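You operate a simulated robot arm through the tools that you are given. There is no shell and no other tool. Be economical: measure what you need, move in short steps, check, and stop when the job is done.

You are at the controls of a simulated robot arm. One attempt, no reset.

JOB
Put the weight marked "1" from the top of the sample table on top of the block. Take the handled block and leave it on the low shelf of the winding table. Take the tray from the top of the side table and put it on the top of the sample table. Fetch the board from the top of the sample table and set it on the top of the side table. Take the tray cover on the top of the side table and put it away on the shelf of the tray table. Close the pirn drawer. Shut the lower cupboard drawer. Fetch the cone from the top of the towel table and stand it on the shelf of the tray table. The order is free. Set down upright: handled block, cone.

It is judged by the outcome, as a careful person would: the job done as asked, and still so three seconds after it is handed in. It fails if anything else is knocked over, pushed out of place, dropped, spilled or broken. Lids that push on must go on centred and level and be pressed home; caps that screw on are set level and turned clockwise until they are tight. Flat cloth is picked up by pressing the open fingertips on it (5 to 10 N) and closing them slowly along it; thin cloth reads only 2 to 8 mm in the jaws.

ROBOT AND FRAMES
A 6-joint arm with a two-finger parallel gripper on a trunk, on a base that drives. Base frame: it is fixed to the floor where the robot stands at the start and does not move with it; the origin is under the middle of the robot, x ahead of it, y to its left, z up; the surface under the hand at the start is at about z = 0.82. Readings come in m, rad, newtons and seconds.
Its first joint turns from -2.897 to 2.897 rad. Places, roughly: block (5x8x4 cm) [-2.5, 2, 0.5]; board (22x8x2 cm) [0.9, 0.2, 0.8]; cone [-1.25, 5.25, 0.75]; handled block (15x10x15 cm) [0.9, -1.2, 0.9]; low shelf of the winding table [-0.3, -3.1, 0.2]; lower cupboard drawer [0.7, 3.6, 0.1]; pirn drawer [-0.4, -2.8, 0.5]; shelf of the tray table [-0.8, 2.1, 0.2]; top of the sample table [0.8, 0.3, 0.8]; top of the side table [0.8, -1.5, 0.8]; tray (15x10x4 cm) [0.6, -0.9, 0.8]; tray cover (29x29x7 cm) [0.9, -2.1, 0.8]; weight [0.5, 0, 0.75]. Payload 3.91 kg.
The TCP is the grasp point between the finger pads, 0.03 m short of the fingertips. In the tool frame z runs along the fingers and y along their closing line. Largest opening 0.11 m; finger width 0.02, thickness 0.01; the body of the gripper, 0.048 by 0.112 m, starts 0.055 m behind the TCP.
Orientation is that of the tool frame in the base frame, as a unit quaternion [w, x, y, z]. With the fingers straight down and closing along the base's y, the tool's x points along the base's -x, its y along +y and its z along -z.

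CONTROLS
- The arm moves only by the tool apply_moves. Its argument "motion" is text: rows parted by semicolons, each of 7 numbers parted by spaces: the opening in per cent of the stroke, from 0 (shut) to 100 (fully open), then the shift along the tool's x, y, z in m, then the turn, a rotation vector about the tool's x, y, z in rad. In form: hand dx dy dz wx wy wz; .... A call has 1 to 12 rows; each row is the pose to reach, as a shift and turn from the pose commanded when the call began, along the tool's axes at that moment. A row lasts 0.2 s, in which the tool goes at most 0.05 m and 0.15 rad; a call with a longer step from one row to the next is refused whole, and so is a gripper value outside its range. Where a pose cannot be reached the arm comes as near as it can. A force on the tool above 40 N (or 10 N above the force at the start of the call, whichever is more), or a blocked arm, ends the call early, and 0.2 s more pass. Each finger travels about 0.108 m/s and halts on what it meets, pressing with about 38 N; the grip force reading is that of the motor and also rises with nothing between the fingers. The clock runs only during rows and for 0.2 s after the last one: add rows that repeat a pose to give the fingers time. It gives the time, the measured TCP pose, the force on the tool (base axes), the opening and the grip force at its end, in the units of the frame above (readings bear some noise), with the torque about the TCP (base axes, N m) and any sound that the robot's microphone picked up.
- Cameras (640 x 400 px; columns grow to the right, rows downward): "scene" is now at [0.5261, -0.468, 1.1948]; the picture's right is [0.00, -0.25, 0.97], its down [-0.90, 0.42, 0.11] and it looks along [-0.43, -0.87, -0.23] (base axes); focal length 214 px, centre (320, 200). "wrist" rides on the gripper at [0.072, 0.017, -0.103] in the tool frame; the picture's right is [-0.23, 0.97, 0.00], its down [-0.76, -0.18, -0.62] and it looks along [-0.61, -0.14, 0.78] (tool axes); focal length 222 px, centre (320, 200). There is no depth. A picture from a camera that has moved, and an enlarged one, comes with that camera's place and axes in the base frame and with its lens.
- snapshot(camera): a new picture of that camera. No time passes.
- steer(legs): drives the robot by 1 to 6 legs, each [ahead, left, turn to the left] in m, m and rad, along the robot's own axes; the way and the turn of a leg run together, so that a leg with both is an arc; at most 1.5 m and 3.142 rad a leg. The arm and the cameras ride along, it lands a little off, and it stops where it bumps. It gives what a move gives.
- head_to(pan, tilt): turns the head with the scene camera to pan (to the left, within 1.396 rad either way) and tilt (down, from -0.506 to 1.204), counted from straight ahead of the robot. It gives what a move gives.
- inspect(camera, box): a new picture of the part [left, top, right, bottom] of that camera's present view, enlarged. No time passes.
- sign_off(): hands the job in; it is judged then, once.

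Go step by step. Nothing tells you exact positions but the pictures and the camera data: compare them with the known pose of the tool, close in by small moves and look again before you grip or let go. The budget is 207 turns and 180 pictures, counting those below and the enlarged ones. Unless the task says otherwise, let go and move clear before handing in.

The tools are called after "Call:" as name(argument=value, ...) on one line, values as JSON. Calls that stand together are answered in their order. apply_moves: Moves the arm, as the interface text tells. Its arguments: {"type":"object","properties":{"motion":{"type":"string"}},"required":["motion"]} The other tools are called the same way: steer (legs) drives the base; head_to (pan, tilt) turns the head that bears the scene camera; snapshot (camera) takes a picture; inspect (camera, box) takes an enlarged picture of a part of a camera's view; sign_off () hands the job in.

At the start:

```text
time_s: 0.0
ee_pos: [0.4551, -0.3798, 1.0871]
tool_rot: [0.0, 0.0, 1.0, 0.0]
force: [-0.6, -0.1, 0.3]
torque: [-0.03, 0.01, 0.0]
gripper_width: 0.11
finger_force: 0.0
robot x, y, heading: [-0.0002, 0.0021, -0.002]
head pan, tilt: [-1.314, 0.449]
```

scene: 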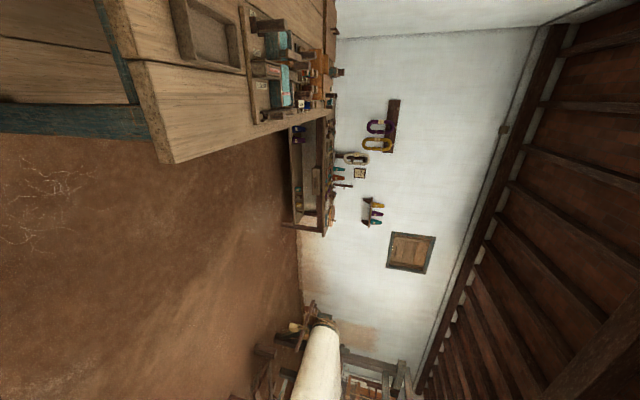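
wrist: 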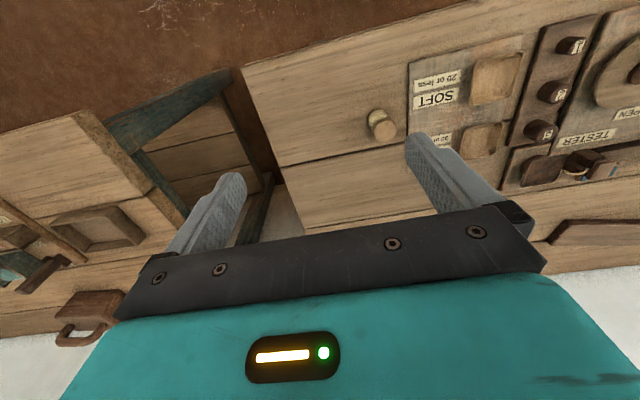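

I see the sample table ahead and the side table to the right. I'll look around with the head first.

Call:
head_to(pan=-0.3, tilt=0.6)

Call:
snapshot(camera="scene")

Call:
head_to(pan=0.5, tilt=0.6)

Call:
snapshot(camera="scene")

Call:
head_to(pan=1.39, tilt=0.6)

Call:
snapshot(camera="scene")

```text
time_s: 1.3
ee_pos: [0.455, -0.3804, 1.0873]
tool_rot: [0.0, -0.001, 1.0, 0.0]
force: [0.1, -0.9, -0.4]
torque: [0.0, 0.0, 0.0]
gripper_width: 0.11
finger_force: 0.0
robot x, y, heading: [-0.0019, 0.0009, -0.006]
head pan, tilt: [-0.3, 0.6]
```

```text
177 pictures are left
camera scene: at [0.5123, -0.4053, 1.1338], right [0.0, -0.95, 0.3], down [-0.83, 0.17, 0.54], along [-0.56, -0.24, -0.79], focal length 214 px, centre (320, 200)
```

scene: 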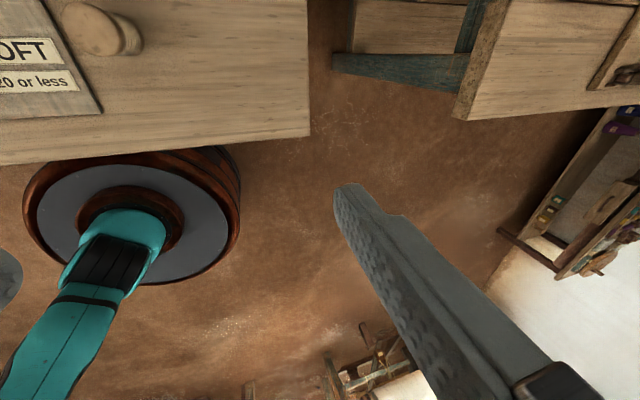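

```text
time_s: 2.4
ee_pos: [0.4551, -0.3787, 1.0873]
tool_rot: [0.001, 0.0, 1.0, 0.0]
force: [0.2, 0.4, 0.3]
torque: [0.01, 0.0, 0.01]
gripper_width: 0.1101
finger_force: 0.1
robot x, y, heading: [0.0001, -0.0007, 0.001]
head pan, tilt: [0.499, 0.6]
```

```text
176 pictures are left
camera scene: at [0.5123, -0.3369, 1.1406], right [0.0, -0.88, -0.48], down [-0.83, -0.27, 0.5], along [-0.56, 0.39, -0.72], focal length 214 px, centre (320, 200)
```

scene: 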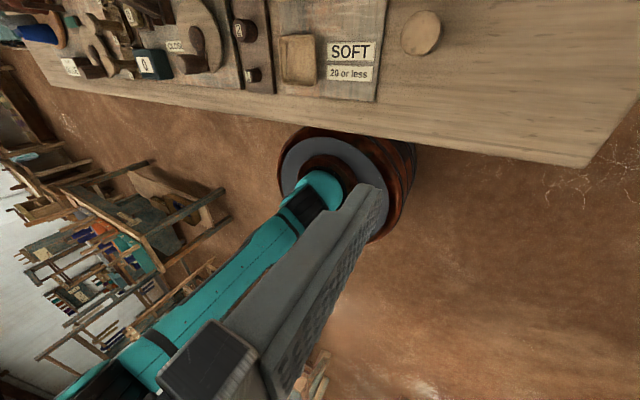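

```text
time_s: 3.6
ee_pos: [0.4565, -0.3796, 1.0884]
tool_rot: [-0.001, 0.0, 1.0, 0.001]
force: [-0.5, -0.7, 0.5]
torque: [0.0, 0.03, 0.0]
gripper_width: 0.1101
finger_force: 0.0
robot x, y, heading: [-0.0044, 0.0002, -0.0]
head pan, tilt: [1.389, 0.6]
```

```text
175 pictures are left
camera scene: at [0.5123, -0.2922, 1.2022], right [0.0, -0.18, -0.98], down [-0.83, -0.56, 0.1], along [-0.56, 0.81, -0.15], focal length 214 px, centre (320, 200)
```

scene: 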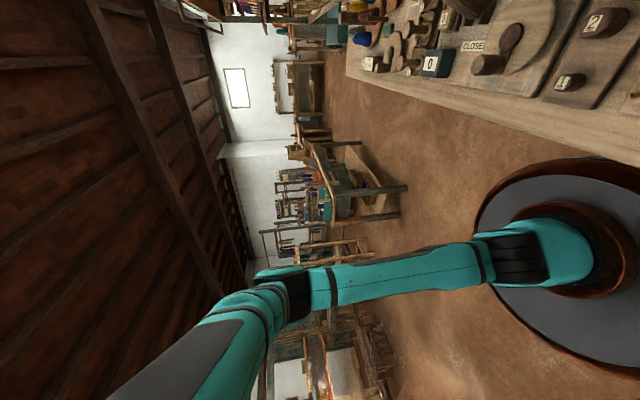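

The scene camera rides on the arm's wrist link, so I'll raise the hand and look at the sample table from above.

Call:
apply_moves(motion="100 0 0 -0.05 0 0 0; 100 0 0 -0.1 0 0 0; 100 0 0 -0.15 0 0 0; 100 0 0 -0.2 0 0 0;100 0 0 -0.25 0 0 0; 100 0 0 -0.3 0 0 0")

Call:
head_to(pan=0.6, tilt=-0.4)

Call:
snapshot(camera="scene")

Call:
head_to(pan=-0.7, tilt=-0.4)

Call:
snapshot(camera="scene")

Call:
snapshot(camera="wrist")

```text
time_s: 5.0
ee_pos: [0.454, -0.3781, 1.3032]
tool_rot: [0.002, 0.0, 1.0, -0.002]
force: [-0.2, -0.8, 0.3]
torque: [0.01, 0.02, -0.02]
gripper_width: 0.1101
finger_force: 0.0
out of reach, approached as far as the arm can: row 5, 6
robot x, y, heading: [-0.0001, 0.0023, -0.002]
head pan, tilt: [1.389, 0.6]
```

```text
time_s: 6.3
ee_pos: [0.4536, -0.3777, 1.3011]
tool_rot: [0.001, 0.0, 1.0, -0.002]
force: [-0.3, 0.0, 0.2]
torque: [-0.02, 0.03, 0.02]
gripper_width: 0.11
finger_force: 0.0
robot x, y, heading: [-0.0016, -0.001, 0.001]
head pan, tilt: [0.6, -0.4]
```

```text
174 pictures are left
camera scene: at [0.5985, -0.3367, 1.3729], right [0.0, -0.83, -0.56], down [-0.92, 0.22, -0.33], along [0.39, 0.52, -0.76], focal length 214 px, centre (320, 200)
```

scene: 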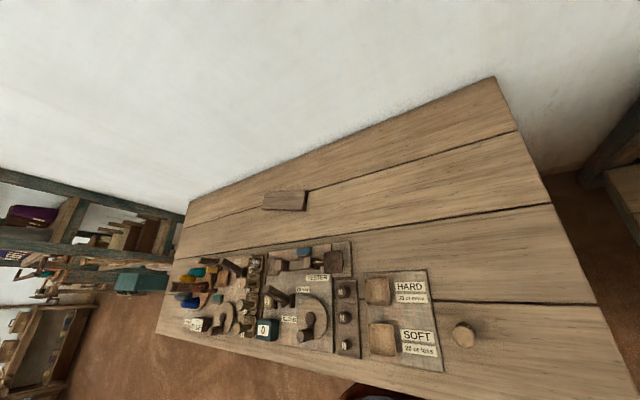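

```text
time_s: 7.7
ee_pos: [0.4538, -0.3786, 1.3017]
tool_rot: [0.002, 0.0, 1.0, -0.002]
force: [-0.5, 1.4, -0.5]
torque: [0.0, -0.02, -0.01]
gripper_width: 0.1102
finger_force: 0.2
robot x, y, heading: [-0.001, 0.0001, 0.001]
head pan, tilt: [-0.7, -0.4]
```

```text
173 pictures are left
camera scene: at [0.5986, -0.4252, 1.3776], right [0.0, -0.76, 0.65], down [-0.92, -0.25, -0.3], along [0.39, -0.6, -0.7], focal length 214 px, centre (320, 200)
```

scene: 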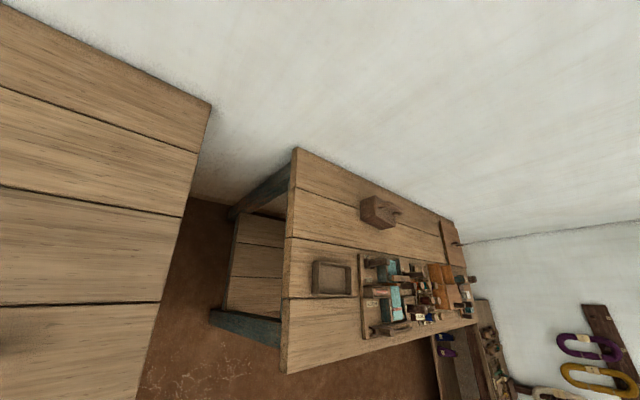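

```text
172 pictures are left
camera wrist: at [0.3808, -0.3609, 1.4054], right [0.23, 0.97, 0.0], down [0.76, -0.18, 0.63], along [0.61, -0.14, -0.78], focal length 222 px, centre (320, 200)
```

wrist: 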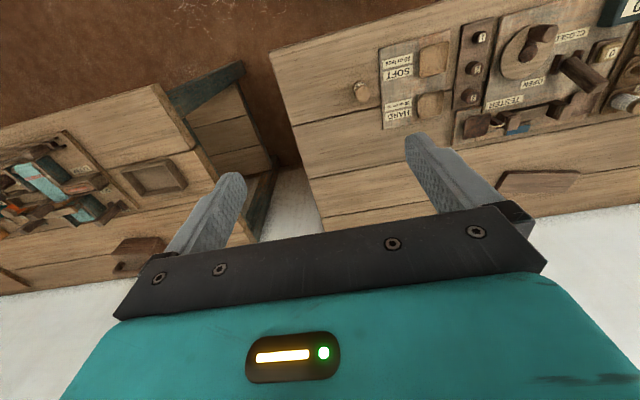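

The sample table holds the tester with small marked weights and the board. I'll enlarge those areas.

Call:
head_to(pan=0.5, tilt=-0.2)

Call:
inspect(camera="scene", box=[220, 40, 480, 200])

Call:
snapshot(camera="scene")

```text
time_s: 9.1
ee_pos: [0.4548, -0.3778, 1.3021]
tool_rot: [0.001, 0.0, 1.0, -0.001]
force: [-0.8, 0.4, -0.5]
torque: [-0.02, -0.04, 0.06]
gripper_width: 0.11
finger_force: 0.0
robot x, y, heading: [-0.0008, -0.0011, -0.001]
head pan, tilt: [0.499, -0.201]
```

```text
2.46 times, centred on (350, 120) of scene
camera zoom: at [0.583, -0.3384, 1.3601], right [0.0, -0.88, -0.47], down [-0.98, 0.09, -0.18], along [0.2, 0.46, -0.86], focal length 528 px, centre (246, 397)
```

zoom: 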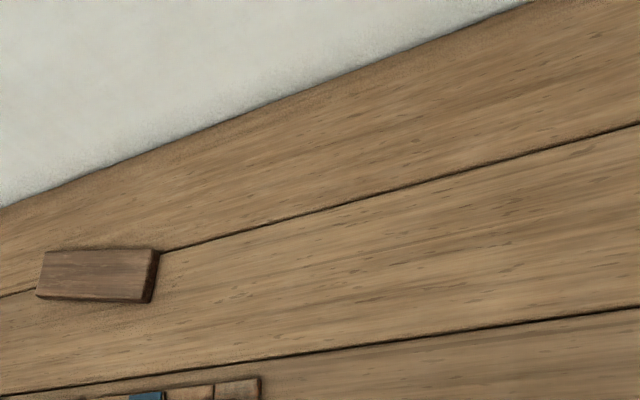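

```text
170 pictures are left
camera scene: at [0.583, -0.3384, 1.3601], right [0.0, -0.88, -0.47], down [-0.98, 0.09, -0.18], along [0.2, 0.46, -0.86], focal length 214 px, centre (320, 200)
```

scene: 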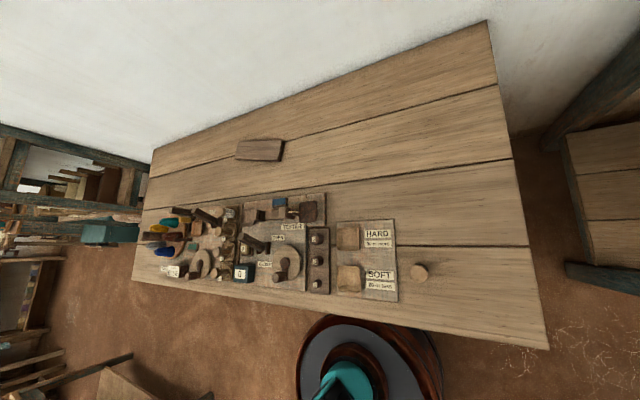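

Call:
inspect(camera="scene", box=[230, 180, 440, 310])

Call:
inspect(camera="scene", box=[120, 190, 280, 290])

```text
3.05 times, centred on (335, 245) of scene
camera zoom: at [0.583, -0.3384, 1.3601], right [0.0, -0.88, -0.47], down [-0.98, 0.09, -0.18], along [0.2, 0.46, -0.86], focal length 654 px, centre (274, 63)
```

zoom: 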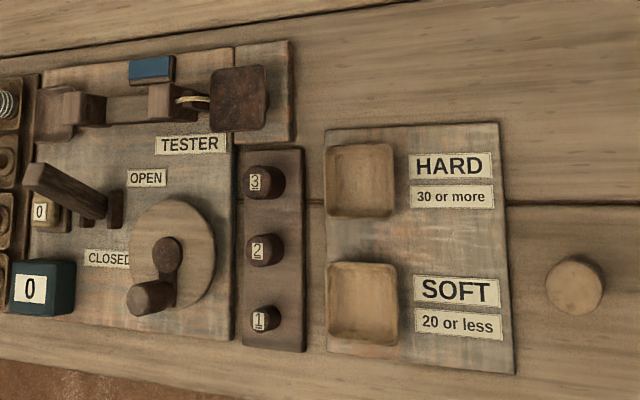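

```text
4.00 times, centred on (200, 240) of scene
camera zoom: at [0.583, -0.3384, 1.3601], right [0.0, -0.88, -0.47], down [-0.98, 0.09, -0.18], along [0.2, 0.46, -0.86], focal length 858 px, centre (800, 40)
```

zoom: 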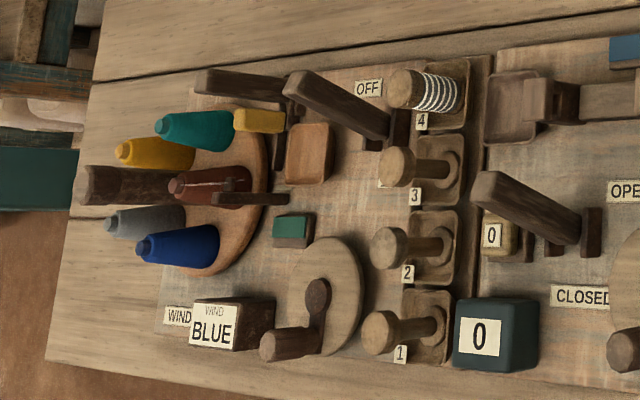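

The weight "1" stands at about [0.48, -0.05, 0.84], and the tray is near [0.64, -0.95] on the side table. I'll drive right and look down at the tray.

Call:
steer(legs=[[0, -0.6, 0]])

Call:
head_to(pan=0, tilt=-0.2)

Call:
snapshot(camera="scene")

Call:
snapshot(camera="wrist")

```text
time_s: 12.5
ee_pos: [0.4552, -0.9767, 1.3023]
tool_rot: [0.002, 0.0, 1.0, -0.001]
force: [-0.4, -0.7, -0.3]
torque: [-0.01, -0.03, -0.02]
gripper_width: 0.1101
finger_force: 0.0
robot x, y, heading: [-0.0031, -0.5981, 0.005]
head pan, tilt: [0.499, -0.201]
```

```text
time_s: 13.4
ee_pos: [0.4541, -0.9773, 1.3031]
tool_rot: [0.002, -0.002, 1.0, -0.001]
force: [1.7, 0.5, -0.1]
torque: [-0.02, -0.02, 0.03]
gripper_width: 0.1098
finger_force: 0.0
robot x, y, heading: [0.003, -0.5964, 0.0]
head pan, tilt: [0.0, -0.201]
```

```text
167 pictures are left
camera scene: at [0.584, -0.976, 1.3502], right [0.0, -1.0, 0.0], down [-0.98, 0.0, -0.2], along [0.2, 0.0, -0.98], focal length 214 px, centre (320, 200)
```

scene: 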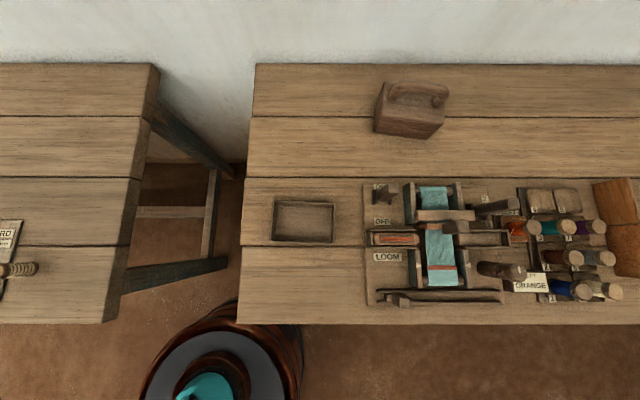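

```text
166 pictures are left
camera wrist: at [0.3818, -0.959, 1.4054], right [0.23, 0.97, 0.0], down [0.76, -0.17, 0.63], along [0.61, -0.14, -0.78], focal length 222 px, centre (320, 200)
```

wrist: 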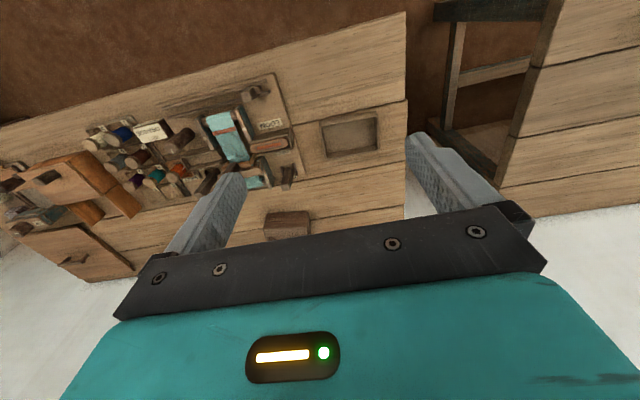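

The tray lies at about [0.636, -0.937] with its 10 cm side along x. I'll turn the hand 90° and come above it.

Call:
apply_moves(motion="100 -0.017 0.004 0.02 0 0 0.143; 100 -0.034 0.007 0.04 0 0 0.286; 100 -0.05 0.011 0.06 0 0 0.429; 100 -0.067 0.015 0.08 0 0 0.571; 100 -0.083 0.018 0.1 0 0 0.714; 100 -0.1 0.022 0.12 0 0 0.857; 100 -0.117 0.026 0.14 0 0 1.0; 100 -0.133 0.03 0.16 0 0 1.142; 100 -0.15 0.033 0.18 0 0 1.285; 100 -0.167 0.037 0.2 0 0 1.428; 100 -0.182 0.04 0.22 0 0 1.571;100 -0.182 0.04 0.25 0 0 1.571")

Call:
snapshot(camera="scene")

Call:
snapshot(camera="wrist")

```text
time_s: 16.1
ee_pos: [0.6371, -0.9357, 1.054]
tool_rot: [0.002, 0.707, 0.707, 0.0]
force: [0.7, -0.2, 0.8]
torque: [-0.02, -0.03, 0.0]
gripper_width: 0.1102
finger_force: 0.1
robot x, y, heading: [0.0009, -0.5964, 0.003]
head pan, tilt: [0.0, -0.201]
```

```text
165 pictures are left
camera scene: at [0.6398, -1.0636, 1.101], right [-1.0, 0.0, 0.0], down [0.0, 0.98, -0.2], along [0.0, -0.2, -0.98], focal length 214 px, centre (320, 200)
```

scene: 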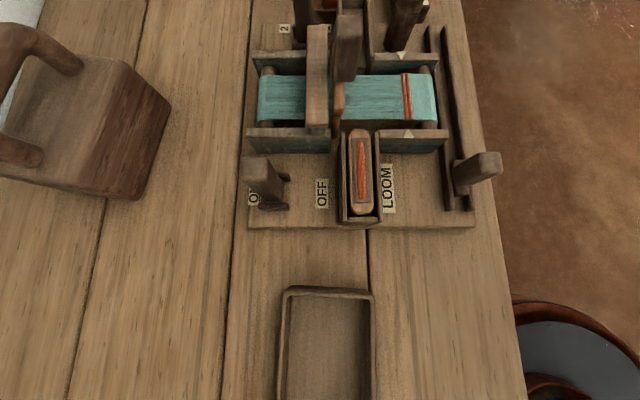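

```text
164 pictures are left
camera wrist: at [0.6544, -0.8633, 1.1563], right [0.97, -0.23, 0.0], down [-0.18, -0.76, 0.63], along [-0.14, -0.61, -0.78], focal length 222 px, centre (320, 200)
```

wrist: 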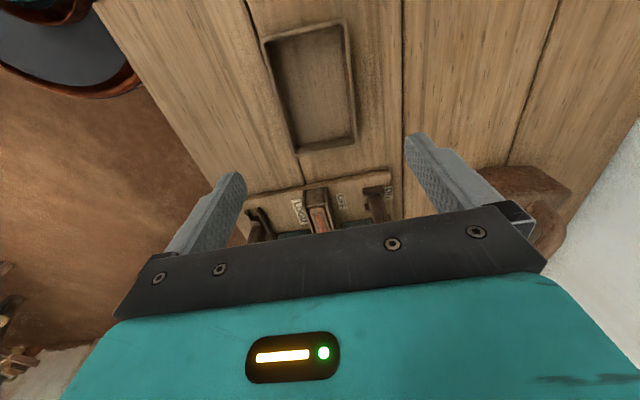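

The tray centre is at about x 0.630. I'll shift 7 mm and come down to just above the rim.

Call:
apply_moves(motion="100 0 -0.007 0.05 0 0 0; 100 0 -0.007 0.1 0 0 0; 100 0 -0.007 0.145 0 0 0; 100 0 -0.007 0.145 0 0 0")

Call:
snapshot(camera="scene")

Call:
snapshot(camera="wrist")

```text
refused: row 1 steps farther than a row can; nothing moved
```

```text
163 pictures are left
camera scene: at [0.6398, -1.0636, 1.101], right [-1.0, 0.0, 0.0], down [0.0, 0.98, -0.2], along [0.0, -0.2, -0.98], focal length 214 px, centre (320, 200)
```

scene: 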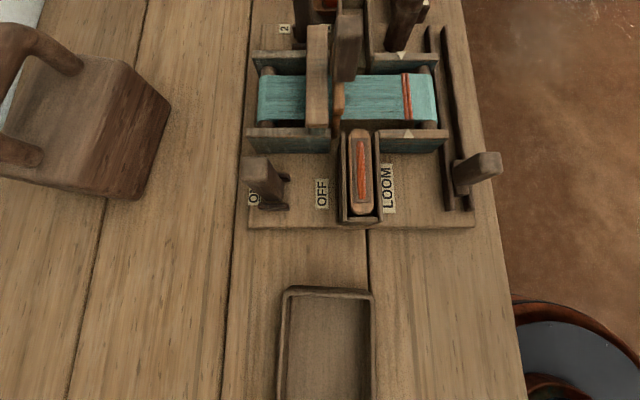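

```text
162 pictures are left
camera wrist: at [0.6544, -0.8633, 1.1563], right [0.97, -0.23, 0.0], down [-0.18, -0.76, 0.63], along [-0.14, -0.61, -0.78], focal length 222 px, centre (320, 200)
```

wrist: 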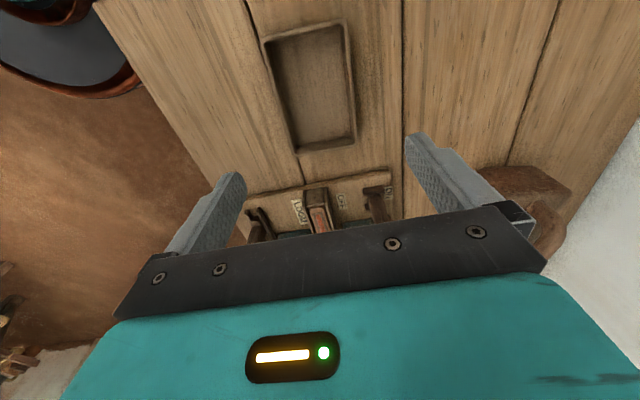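

Call:
apply_moves(motion="100 0 -0.004 0.048 0 0 0; 100 0 -0.007 0.096 0 0 0; 100 0 -0.007 0.144 0 0 0; 100 0 -0.007 0.144 0 0 0")

Call:
head_to(pan=0, tilt=0.7)

Call:
snapshot(camera="scene")

Call:
snapshot(camera="wrist")

```text
time_s: 17.1
ee_pos: [0.6308, -0.9387, 0.9105]
tool_rot: [0.002, 0.707, 0.708, 0.0]
force: [0.1, -0.1, -0.4]
torque: [0.0, 0.01, 0.03]
gripper_width: 0.1101
finger_force: 0.1
robot x, y, heading: [0.0005, -0.5997, 0.0]
head pan, tilt: [0.0, -0.201]
```

```text
time_s: 18.2
ee_pos: [0.6302, -0.9382, 0.9103]
tool_rot: [0.002, 0.707, 0.708, 0.0]
force: [-0.5, -1.6, -0.3]
torque: [0.0, -0.03, 0.0]
gripper_width: 0.1101
finger_force: 0.1
robot x, y, heading: [-0.005, -0.6015, 0.005]
head pan, tilt: [0.0, 0.7]
```

```text
161 pictures are left
camera scene: at [0.6324, -0.9838, 0.956], right [-1.0, 0.0, 0.0], down [0.0, 0.77, 0.64], along [0.0, 0.64, -0.77], focal length 214 px, centre (320, 200)
```

scene: 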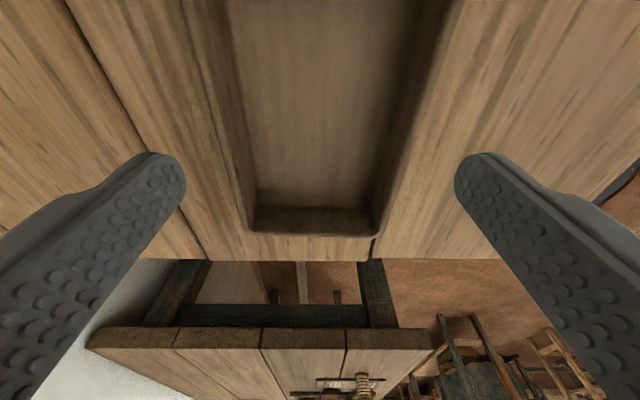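

```text
160 pictures are left
camera wrist: at [0.6468, -0.8646, 1.0134], right [0.97, -0.23, 0.0], down [-0.18, -0.76, 0.63], along [-0.14, -0.61, -0.78], focal length 222 px, centre (320, 200)
```

wrist: 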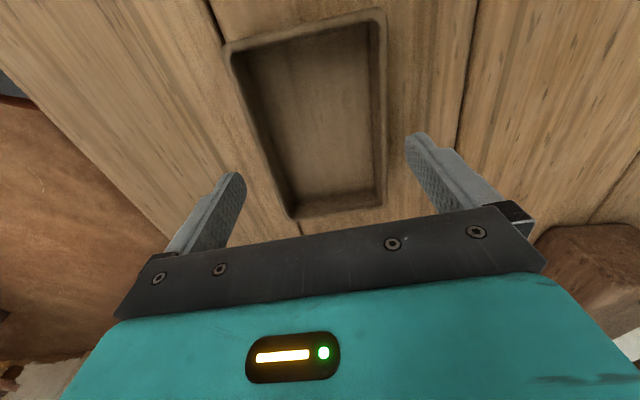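

The fingers straddle the tray evenly. I'll go down and close.

Call:
apply_moves(motion="100 0 0 0.025 0 0 0; 100 0 0 0.05 0 0 0; 100 0 0 0.05 0 0 0")

Call:
snapshot(camera="scene")

```text
time_s: 19.1
ee_pos: [0.6312, -0.9383, 0.8593]
tool_rot: [0.002, 0.707, 0.707, 0.0]
force: [0.2, 0.1, 0.3]
torque: [0.02, -0.03, 0.01]
gripper_width: 0.1101
finger_force: 0.0
robot x, y, heading: [-0.001, -0.5976, 0.004]
head pan, tilt: [0.0, 0.7]
```

```text
159 pictures are left
camera scene: at [0.6327, -0.9839, 0.9054], right [-1.0, 0.0, 0.0], down [0.0, 0.77, 0.64], along [0.0, 0.64, -0.77], focal length 214 px, centre (320, 200)
```

scene: 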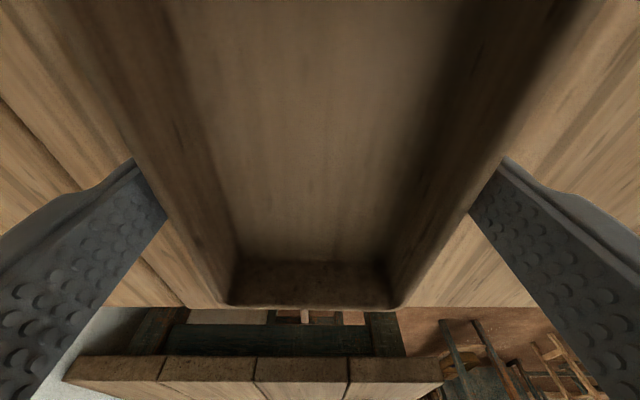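

Call:
apply_moves(motion="70 0 0 0 0 0 0; 70 0 0 0 0 0 0; 70 0 0 0 0 0 0; 70 0 0 -0.03 0 0 0; 70 0 0 -0.07 0 0 0; 70 0 0 -0.11 0 0 0; 70 0 0 -0.15 0 0 0")

Call:
snapshot(camera="scene")

```text
time_s: 20.6
ee_pos: [0.6302, -0.9361, 1.0085]
tool_rot: [0.003, 0.706, 0.708, 0.0]
force: [0.7, 0.0, -1.8]
torque: [-0.01, 0.02, -0.01]
gripper_width: 0.0996
finger_force: 38.0
robot x, y, heading: [-0.0005, -0.5986, -0.003]
head pan, tilt: [0.0, 0.7]
```

```text
158 pictures are left
camera scene: at [0.6332, -0.982, 1.0551], right [-1.0, 0.0, 0.0], down [0.0, 0.77, 0.64], along [0.0, 0.64, -0.77], focal length 214 px, centre (320, 200)
```

scene: 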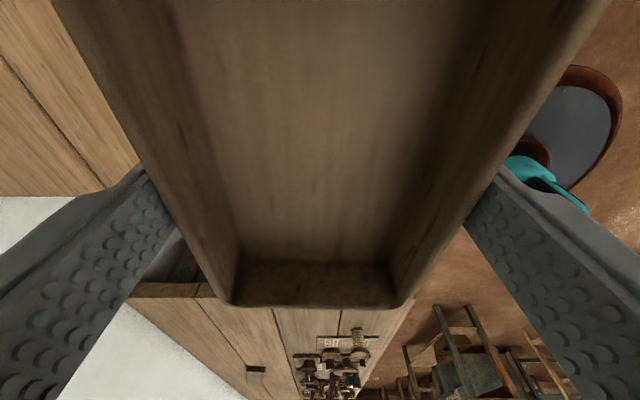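

Tray is held. I'll carry it to a clear spot on the sample table at about [0.80, -0.32].

Call:
apply_moves(motion="70 0.046 0.014 0 0 0 0; 70 0.092 0.028 0 0 0 0; 70 0.138 0.042 0 0 0 0; 70 0.184 0.056 0 0 0 0; 70 0.23 0.07 0 0 0 0; 70 0.276 0.084 0 0 0 0; 70 0.322 0.098 0 0 0 0; 70 0.368 0.112 0 0 0 0; 70 0.414 0.126 0 0 0 0; 70 0.46 0.14 0 0 0 0; 70 0.506 0.154 0 0 0 0; 70 0.552 0.168 0 0 0 0")

Call:
apply_moves(motion="70 0.04 0.0 0 0 0 0; 70 0.06 0.0 0.03 0 0 0; 70 0.06 0 0.07 0 0 0; 70 0.06 0 0.11 0 0 0; 70 0.06 0 0.11 0 0 0")

Call:
snapshot(camera="wrist")

Call:
snapshot(camera="scene")

```text
time_s: 23.2
ee_pos: [0.7985, -0.3861, 1.0088]
tool_rot: [0.002, 0.707, 0.707, 0.001]
force: [0.5, -0.4, -1.1]
torque: [0.05, -0.03, -0.02]
gripper_width: 0.0997
finger_force: 38.1
robot x, y, heading: [0.0032, -0.5972, 0.0]
head pan, tilt: [0.0, 0.7]
```

```text
time_s: 24.4
ee_pos: [0.7981, -0.3251, 0.8975]
tool_rot: [0.004, 0.707, 0.707, 0.0]
force: [0.9, -0.3, -1.1]
torque: [0.02, 0.01, 0.01]
gripper_width: 0.0996
finger_force: 38.2
robot x, y, heading: [0.0043, -0.6019, 0.002]
head pan, tilt: [0.0, 0.7]
```

```text
157 pictures are left
camera wrist: at [0.8142, -0.252, 0.9999], right [0.97, -0.23, 0.0], down [-0.18, -0.76, 0.63], along [-0.14, -0.61, -0.78], focal length 222 px, centre (320, 200)
```

wrist: 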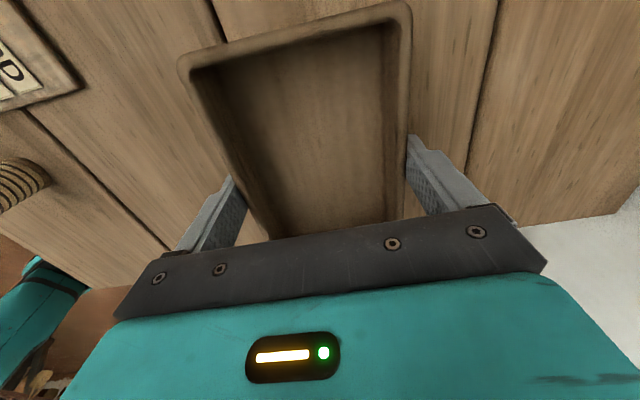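

```text
156 pictures are left
camera scene: at [0.7998, -0.371, 0.9426], right [-1.0, 0.0, 0.0], down [0.0, 0.77, 0.64], along [0.0, 0.64, -0.77], focal length 214 px, centre (320, 200)
```

scene: 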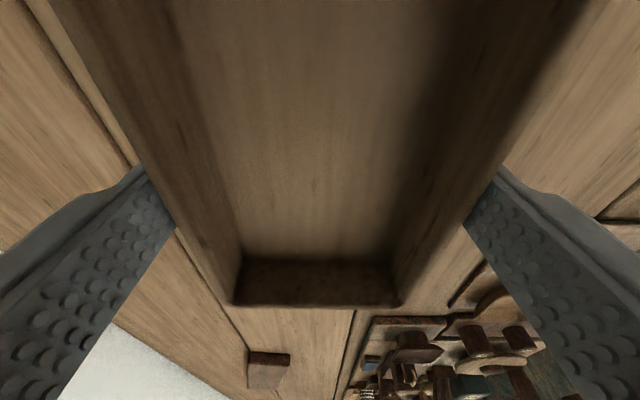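

Call:
apply_moves(motion="70 0 0 0.02 0 0 0; 70 0 0 0.036 0 0 0; 70 0 0 0.038 0 0 0; 70 0 0 0.038 0 0 0")

```text
time_s: 25.4
ee_pos: [0.7991, -0.3249, 0.8611]
tool_rot: [0.003, 0.706, 0.708, 0.0]
force: [1.8, 1.7, 14.2]
torque: [0.02, 0.64, -0.22]
gripper_width: 0.0994
finger_force: 38.5
robot x, y, heading: [-0.0026, -0.6007, 0.004]
head pan, tilt: [0.0, 0.7]
```

The tray rests on the table. I'll release, rise, and drive left to the board.

Call:
apply_moves(motion="80 0 0 0 0 0 0; 100 0 0 0 0 0 0; 100 0 0 0 0 0 0; 100 0 0 -0.04 0 0 0; 100 0 0 -0.085 0 0 0; 100 0 0 -0.13 0 0 0; 100 0 0 -0.175 0 0 0; 100 0 0 -0.22 0 0 0; 100 0 0 -0.26 0 0 0")

Call:
steer(legs=[[0, 0.58, 0]])

Call:
head_to(pan=0, tilt=0.3)

Call:
snapshot(camera="scene")

Call:
snapshot(camera="wrist")

```text
time_s: 27.4
ee_pos: [0.7976, -0.3246, 1.1187]
tool_rot: [0.003, 0.706, 0.708, 0.0]
force: [0.7, -0.2, -0.6]
torque: [0.01, -0.02, 0.01]
gripper_width: 0.1101
finger_force: 0.0
robot x, y, heading: [0.0001, -0.5983, 0.0]
head pan, tilt: [0.0, 0.7]
```

```text
time_s: 30.7
ee_pos: [0.7981, 0.254, 1.1179]
tool_rot: [0.002, 0.707, 0.707, 0.0]
force: [0.4, 0.1, 0.4]
torque: [0.02, 0.01, 0.02]
gripper_width: 0.1102
finger_force: 0.1
robot x, y, heading: [-0.003, -0.0222, 0.003]
head pan, tilt: [0.0, 0.7]
```

```text
time_s: 31.6
ee_pos: [0.7974, 0.2532, 1.1183]
tool_rot: [0.002, 0.707, 0.708, 0.001]
force: [-0.5, -0.6, -0.6]
torque: [0.0, -0.01, 0.03]
gripper_width: 0.1101
finger_force: 0.0
robot x, y, heading: [-0.0013, -0.0221, 0.002]
head pan, tilt: [0.0, 0.3]
```

```text
155 pictures are left
camera scene: at [0.7999, 0.1721, 1.1562], right [-1.0, 0.0, 0.0], down [0.0, 0.96, 0.29], along [0.0, 0.29, -0.96], focal length 214 px, centre (320, 200)
```

scene: 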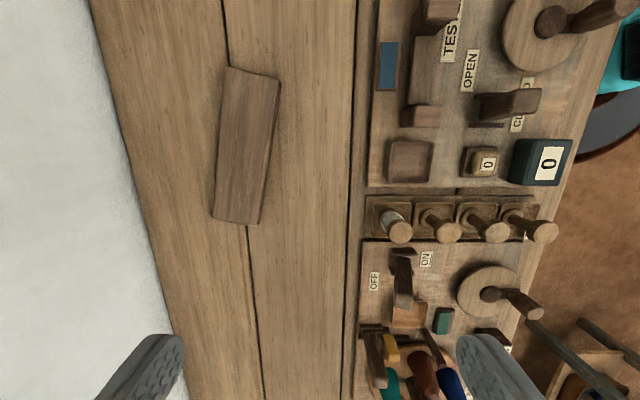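

```text
154 pictures are left
camera wrist: at [0.8143, 0.3272, 1.2218], right [0.97, -0.23, 0.01], down [-0.18, -0.76, 0.63], along [-0.14, -0.61, -0.78], focal length 222 px, centre (320, 200)
```

wrist: 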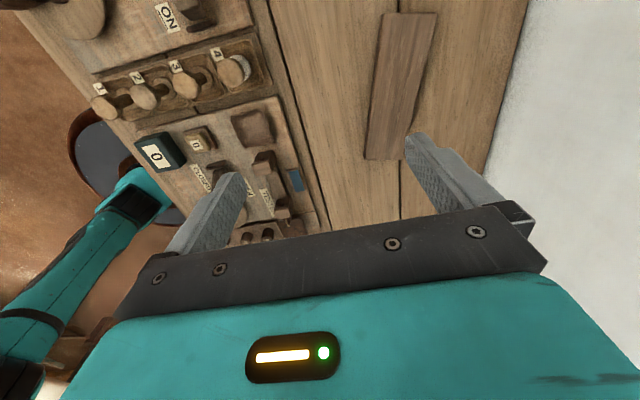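

The board centre is about [0.909, 0.198], yawed about 0.22 rad. I'll align above it.

Call:
apply_moves(motion="100 -0.015 0.03 0.03 0 0 0.1; 100 -0.03 0.06 0.06 0 0 0.22; 100 -0.045 0.09 0.09 0 0 0.22; 100 -0.055 0.112 0.12 0 0 0.22; 100 -0.055 0.112 0.165 0 0 0.22; 100 -0.055 0.112 0.19 0 0 0.22; 100 -0.055 0.112 0.19 0 0 0.22")

Call:
head_to(pan=0, tilt=0.7)

Call:
snapshot(camera="scene")

Call:
snapshot(camera="wrist")

```text
time_s: 33.2
ee_pos: [0.9118, 0.1967, 0.9287]
tool_rot: [0.003, 0.781, 0.625, 0.0]
force: [0.0, 0.1, 0.7]
torque: [0.0, 0.01, 0.01]
gripper_width: 0.11
finger_force: 0.0
robot x, y, heading: [0.0009, -0.0208, -0.002]
head pan, tilt: [0.0, 0.3]
```

```text
time_s: 34.1
ee_pos: [0.9124, 0.1976, 0.928]
tool_rot: [0.003, 0.781, 0.625, -0.001]
force: [0.8, -0.3, -0.1]
torque: [-0.01, 0.0, -0.04]
gripper_width: 0.1099
finger_force: 0.0
robot x, y, heading: [-0.0001, -0.0164, 0.006]
head pan, tilt: [0.0, 0.7]
```

```text
153 pictures are left
camera scene: at [0.9031, 0.1527, 0.9746], right [-0.98, 0.22, 0.0], down [0.16, 0.75, 0.64], along [0.14, 0.62, -0.77], focal length 214 px, centre (320, 200)
```

scene: 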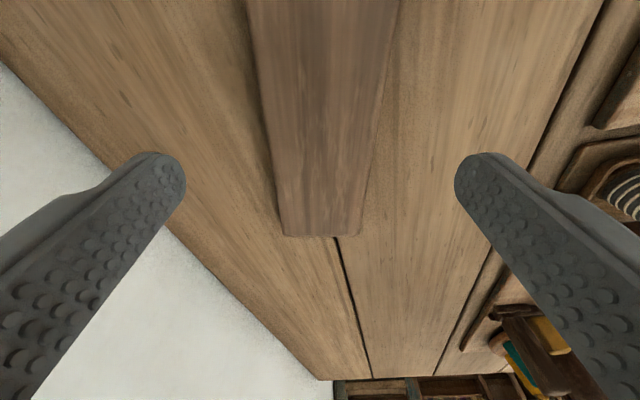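

```text
152 pictures are left
camera wrist: at [0.9431, 0.2653, 1.0321], right [0.9, -0.43, 0.01], down [-0.34, -0.7, 0.62], along [-0.27, -0.56, -0.78], focal length 222 px, centre (320, 200)
```

wrist: 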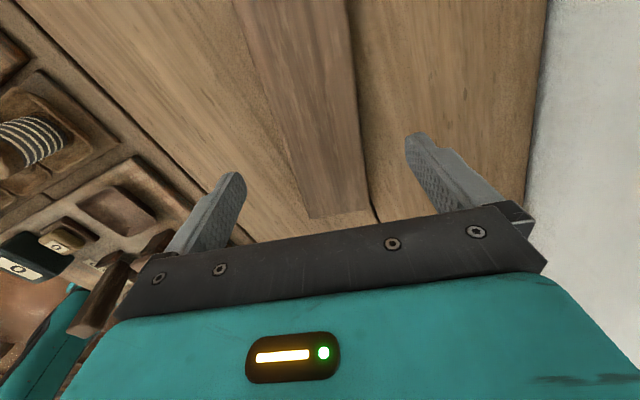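

Call:
apply_moves(motion="100 0 0 0.03 0 0 0; 100 0 0 0.06 0 0 0; 100 0 0 0.073 0 0 0; 100 0 0 0.073 0 0 0; 50 0 0 0.073 0 0 0; 50 0 0 0.073 0 0 0; 50 0 0 0.073 0 0 0; 50 0 0 0.073 0 0 0")

Call:
apply_moves(motion="50 0 0 -0.04 0 0 0; 50 0 0 -0.08 0 0 0; 50 0 0 -0.12 0 0 0; 50 0 0 -0.16 0 0 0")

Call:
snapshot(camera="scene")

```text
time_s: 35.9
ee_pos: [0.9127, 0.1974, 0.856]
tool_rot: [0.003, 0.78, 0.625, 0.001]
force: [-0.7, 1.5, 0.0]
torque: [0.08, -0.04, -0.01]
gripper_width: 0.0733
finger_force: 38.2
robot x, y, heading: [0.0013, -0.0244, 0.004]
head pan, tilt: [0.0, 0.7]
```

```text
time_s: 36.9
ee_pos: [0.9126, 0.1988, 1.0154]
tool_rot: [0.002, 0.781, 0.625, 0.0]
force: [0.3, -0.2, -2.6]
torque: [-0.02, 0.01, 0.04]
gripper_width: 0.0734
finger_force: 38.7
robot x, y, heading: [-0.0011, -0.0209, -0.001]
head pan, tilt: [0.0, 0.7]
```

```text
151 pictures are left
camera scene: at [0.9037, 0.154, 1.0611], right [-0.98, 0.22, 0.0], down [0.16, 0.75, 0.64], along [0.14, 0.63, -0.77], focal length 214 px, centre (320, 200)
```

scene: 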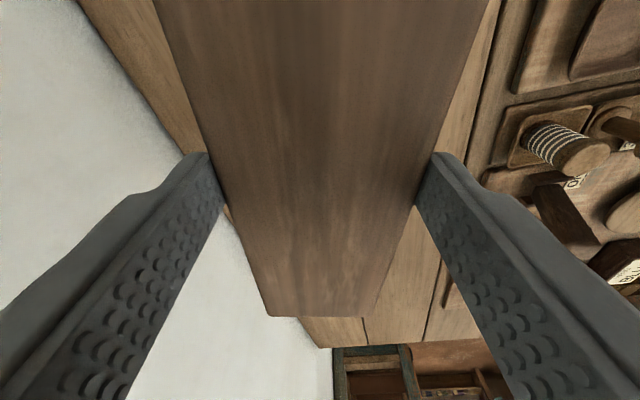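

Board held. I'll retract a bit, straighten it, and drive right to the side table.

Call:
apply_moves(motion="50 -0.009 -0.041 -0.015 0 0 -0.11; 50 -0.018 -0.082 -0.03 0 0 -0.22; 50 -0.027 -0.123 -0.045 0 0 -0.22; 50 -0.036 -0.164 -0.06 0 0 -0.22; 50 -0.045 -0.205 -0.075 0 0 -0.22")

Call:
steer(legs=[[0, -1.13, 0]])

Call:
snapshot(camera="wrist")

Call:
snapshot(camera="scene")

```text
time_s: 38.1
ee_pos: [0.6995, 0.1991, 1.0885]
tool_rot: [0.003, 0.706, 0.708, -0.001]
force: [0.6, 0.0, -2.6]
torque: [-0.02, 0.06, 0.05]
gripper_width: 0.0736
finger_force: 38.1
robot x, y, heading: [-0.0014, -0.0205, 0.002]
head pan, tilt: [0.0, 0.7]
```

```text
time_s: 43.8
ee_pos: [0.704, -0.9198, 1.0906]
tool_rot: [0.003, 0.704, 0.71, 0.0]
force: [0.1, -0.1, -1.6]
torque: [0.03, 0.0, 0.03]
gripper_width: 0.0735
finger_force: 38.0
robot x, y, heading: [0.0036, -1.1476, 0.008]
head pan, tilt: [0.0, 0.7]
```

```text
150 pictures are left
camera wrist: at [0.7192, -0.8463, 1.1927], right [0.98, -0.22, 0.0], down [-0.17, -0.76, 0.63], along [-0.13, -0.61, -0.78], focal length 222 px, centre (320, 200)
```

wrist: 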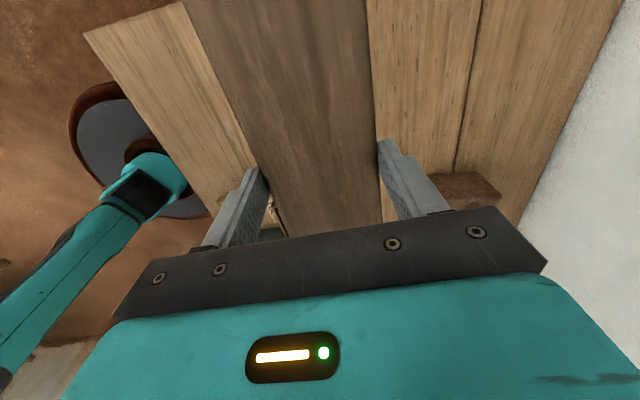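

```text
149 pictures are left
camera scene: at [0.7056, -0.9654, 1.1353], right [-1.0, -0.01, 0.0], down [-0.01, 0.77, 0.64], along [0.0, 0.64, -0.77], focal length 214 px, centre (320, 200)
```

scene: 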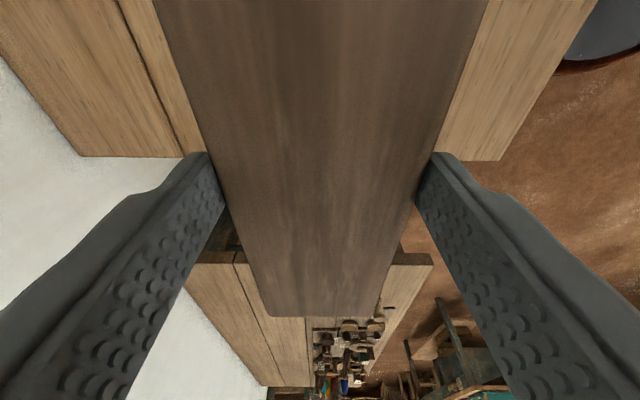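

Call:
apply_moves(motion="50 -0.012 0 0.045 0 0 0; 50 -0.012 0 0.09 0 0 0; 50 -0.012 0 0.135 0 0 0; 50 -0.012 0 0.18 0 0 0; 50 -0.012 0 0.21 0 0 0; 50 -0.012 0 0.228 0 0 0; 50 -0.012 0 0.233 0 0 0; 50 -0.012 0 0.233 0 0 0")

Call:
snapshot(camera="wrist")

```text
time_s: 45.6
ee_pos: [0.7048, -0.9329, 0.8569]
tool_rot: [0.003, 0.704, 0.71, 0.0]
force: [-0.2, 0.0, -1.8]
torque: [0.01, 0.02, -0.01]
gripper_width: 0.0733
finger_force: 38.1
robot x, y, heading: [0.0065, -1.144, 0.012]
head pan, tilt: [0.0, 0.7]
```

```text
148 pictures are left
camera wrist: at [0.72, -0.8595, 0.9596], right [0.98, -0.22, 0.01], down [-0.17, -0.76, 0.63], along [-0.13, -0.61, -0.78], focal length 222 px, centre (320, 200)
```

wrist: 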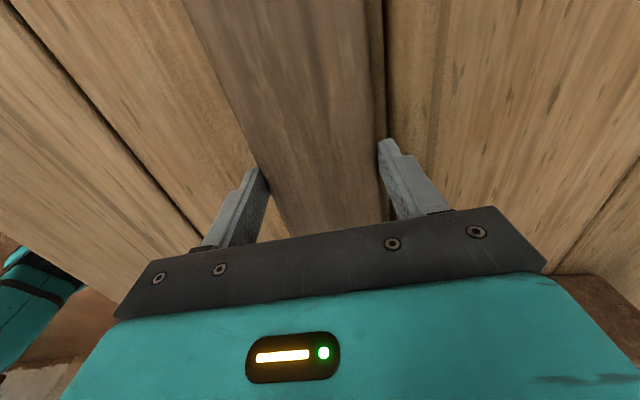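

Call:
apply_moves(motion="50 0 0 0.002 0 0 0; 50 0 0 0.004 0 0 0; 50 0 0 0.004 0 0 0")

```text
time_s: 46.4
ee_pos: [0.7032, -0.9319, 0.8538]
tool_rot: [0.004, 0.704, 0.711, 0.002]
force: [2.1, -0.8, 28.6]
torque: [0.02, 0.04, 0.02]
gripper_width: 0.0737
finger_force: 38.2
robot x, y, heading: [0.0063, -1.1464, 0.009]
head pan, tilt: [0.0, 0.7]
```

Call:
apply_moves(motion="75 0 0 0 0 0 0; 90 0 0 0 0 0 0; 90 0 0 0 0 0 0; 90 0 0 -0.04 0 0 0; 90 0 0 -0.085 0 0 0; 100 0 0 -0.13 0 0 0; 100 0 0 -0.175 0 0 0; 100 0 0 -0.22 0 0 0; 100 0 0 -0.26 0 0 0; 100 0 0 -0.3 0 0 0; 100 0 0 -0.34 0 0 0")

Call:
head_to(pan=0, tilt=-0.4)

Call:
snapshot(camera="scene")

Call:
snapshot(camera="wrist")

```text
time_s: 48.8
ee_pos: [0.7014, -0.9319, 1.1942]
tool_rot: [0.003, 0.704, 0.711, 0.0]
force: [-0.1, 0.2, -0.2]
torque: [0.01, -0.03, 0.0]
gripper_width: 0.1099
finger_force: 0.1
robot x, y, heading: [0.001, -1.1442, 0.009]
head pan, tilt: [0.0, 0.7]
```

```text
time_s: 50.2
ee_pos: [0.7031, -0.931, 1.1923]
tool_rot: [0.002, 0.704, 0.71, 0.0]
force: [-0.5, -0.3, -0.1]
torque: [0.0, -0.02, 0.0]
gripper_width: 0.1101
finger_force: 0.0
robot x, y, heading: [0.0074, -1.1455, 0.006]
head pan, tilt: [0.0, -0.4]
```

```text
147 pictures are left
camera scene: at [0.7051, -1.0734, 1.2504], right [-1.0, -0.01, 0.0], down [-0.01, 0.92, -0.39], along [0.01, -0.39, -0.92], focal length 214 px, centre (320, 200)
```

scene: 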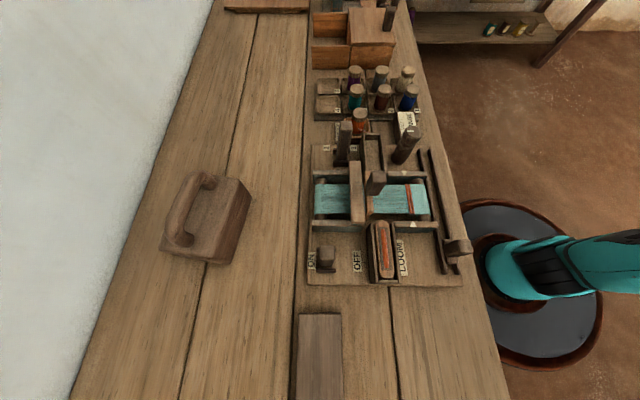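

```text
146 pictures are left
camera wrist: at [0.7178, -0.8574, 1.2957], right [0.98, -0.22, 0.01], down [-0.17, -0.76, 0.63], along [-0.13, -0.61, -0.78], focal length 222 px, centre (320, 200)
```

wrist: 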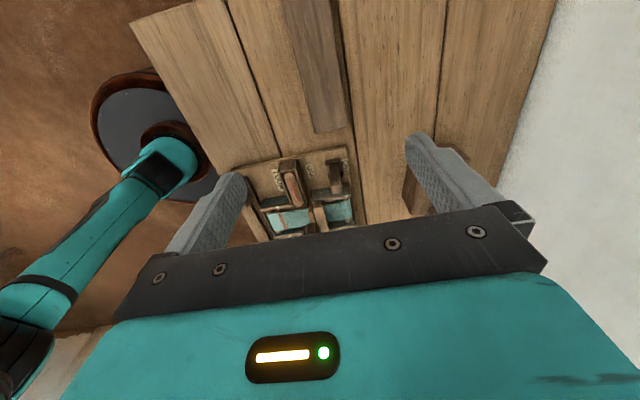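

Call:
inspect(camera="scene", box=[140, 150, 300, 280])

Call:
head_to(pan=0.5, tilt=0.1)

Call:
snapshot(camera="scene")

```text
3.08 times, centred on (220, 215) of scene
camera zoom: at [0.7051, -1.0734, 1.2504], right [-1.0, -0.01, 0.0], down [-0.01, 0.92, -0.39], along [0.01, -0.39, -0.92], focal length 660 px, centre (628, 154)
```

zoom: 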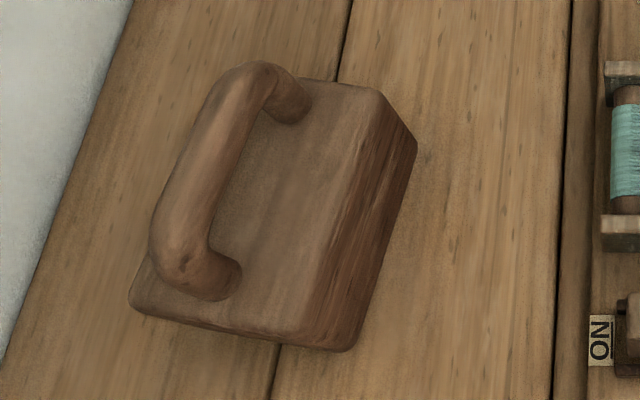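

```text
time_s: 51.1
ee_pos: [0.7023, -0.9302, 1.1926]
tool_rot: [0.002, 0.703, 0.711, 0.0]
force: [0.0, 0.2, -0.4]
torque: [0.03, -0.02, 0.02]
gripper_width: 0.1099
finger_force: 0.0
robot x, y, heading: [0.0088, -1.1431, 0.011]
head pan, tilt: [0.499, 0.099]
```

```text
144 pictures are left
camera scene: at [0.7487, -1.0311, 1.2428], right [-0.88, -0.01, -0.48], down [-0.06, 0.99, 0.08], along [0.48, 0.1, -0.87], focal length 214 px, centre (320, 200)
```

scene: 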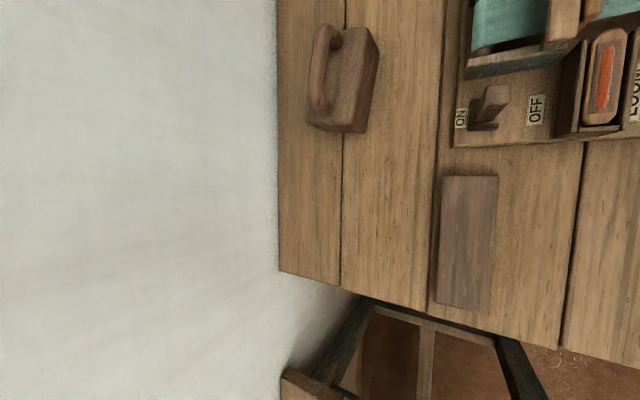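

The handle bar centre is at about [0.912, -1.193, 0.947]. Before choosing the grip I'll scout the winding table by tilting the hand to look along -y.

Call:
apply_moves(motion="100 0.01 -0.02 -0.01 0 -0.15 0; 100 0.02 -0.04 -0.02 0 -0.3 0; 100 0.03 -0.06 -0.03 0 -0.45 0; 100 0.04 -0.08 -0.03 0 -0.6 0; 100 0.05 -0.1 -0.03 0 -0.75 0; 100 0.06 -0.12 -0.03 0 -0.9 0; 100 0.07 -0.14 -0.03 0 -1.05 0; 100 0.08 -0.16 -0.03 0 -1.2 0")

Call:
head_to(pan=-0.4, tilt=0)

Call:
snapshot(camera="scene")

```text
time_s: 52.9
ee_pos: [0.6129, -0.9519, 1.1483]
tool_rot: [0.421, 0.567, 0.608, -0.363]
force: [-0.7, 0.4, 0.2]
torque: [0.02, 0.0, 0.0]
gripper_width: 0.1101
finger_force: 0.1
out of reach, approached as far as the arm can: row 3, 4, 5, 6, 7, 8
robot x, y, heading: [0.0026, -1.1459, 0.008]
head pan, tilt: [0.499, 0.099]
```

```text
time_s: 54.1
ee_pos: [0.6132, -0.9524, 1.1493]
tool_rot: [0.42, 0.568, 0.607, -0.363]
force: [0.2, 0.3, -0.2]
torque: [0.02, 0.01, -0.01]
gripper_width: 0.11
finger_force: 0.0
robot x, y, heading: [0.0066, -1.1459, 0.008]
head pan, tilt: [-0.4, 0.0]
```

```text
143 pictures are left
camera scene: at [0.576, -0.9544, 1.2681], right [-0.96, 0.27, 0.11], down [0.0, 0.39, -0.92], along [-0.3, -0.88, -0.37], focal length 214 px, centre (320, 200)
```

scene: 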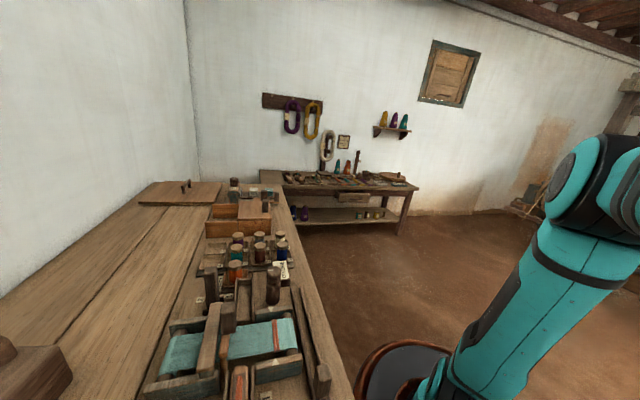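

Call:
inspect(camera="scene", box=[250, 150, 430, 250])

Call:
inspect(camera="scene", box=[120, 160, 240, 230])

```text
3.56 times, centred on (340, 200) of scene
camera zoom: at [0.576, -0.9544, 1.2681], right [-0.96, 0.27, 0.11], down [0.0, 0.39, -0.92], along [-0.3, -0.88, -0.37], focal length 763 px, centre (249, 200)
```

zoom: 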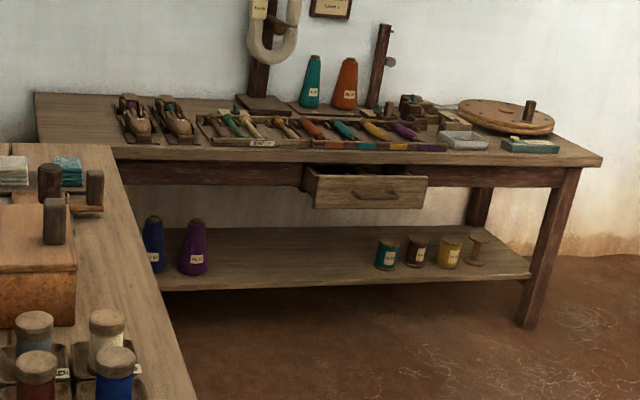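

```text
5.33 times, centred on (180, 195) of scene
camera zoom: at [0.576, -0.9544, 1.2681], right [-0.96, 0.27, 0.11], down [0.0, 0.39, -0.92], along [-0.3, -0.88, -0.37], focal length 1144 px, centre (1067, 227)
```

zoom: 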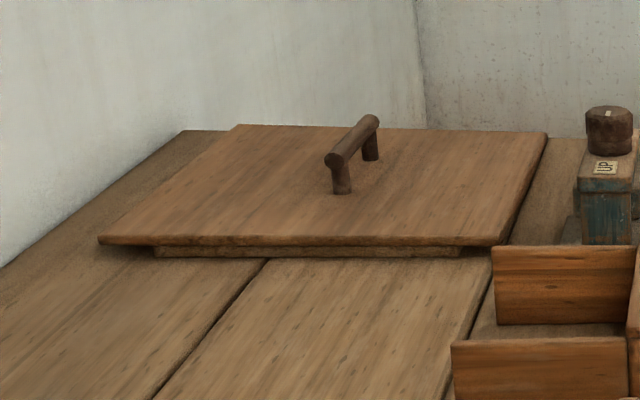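

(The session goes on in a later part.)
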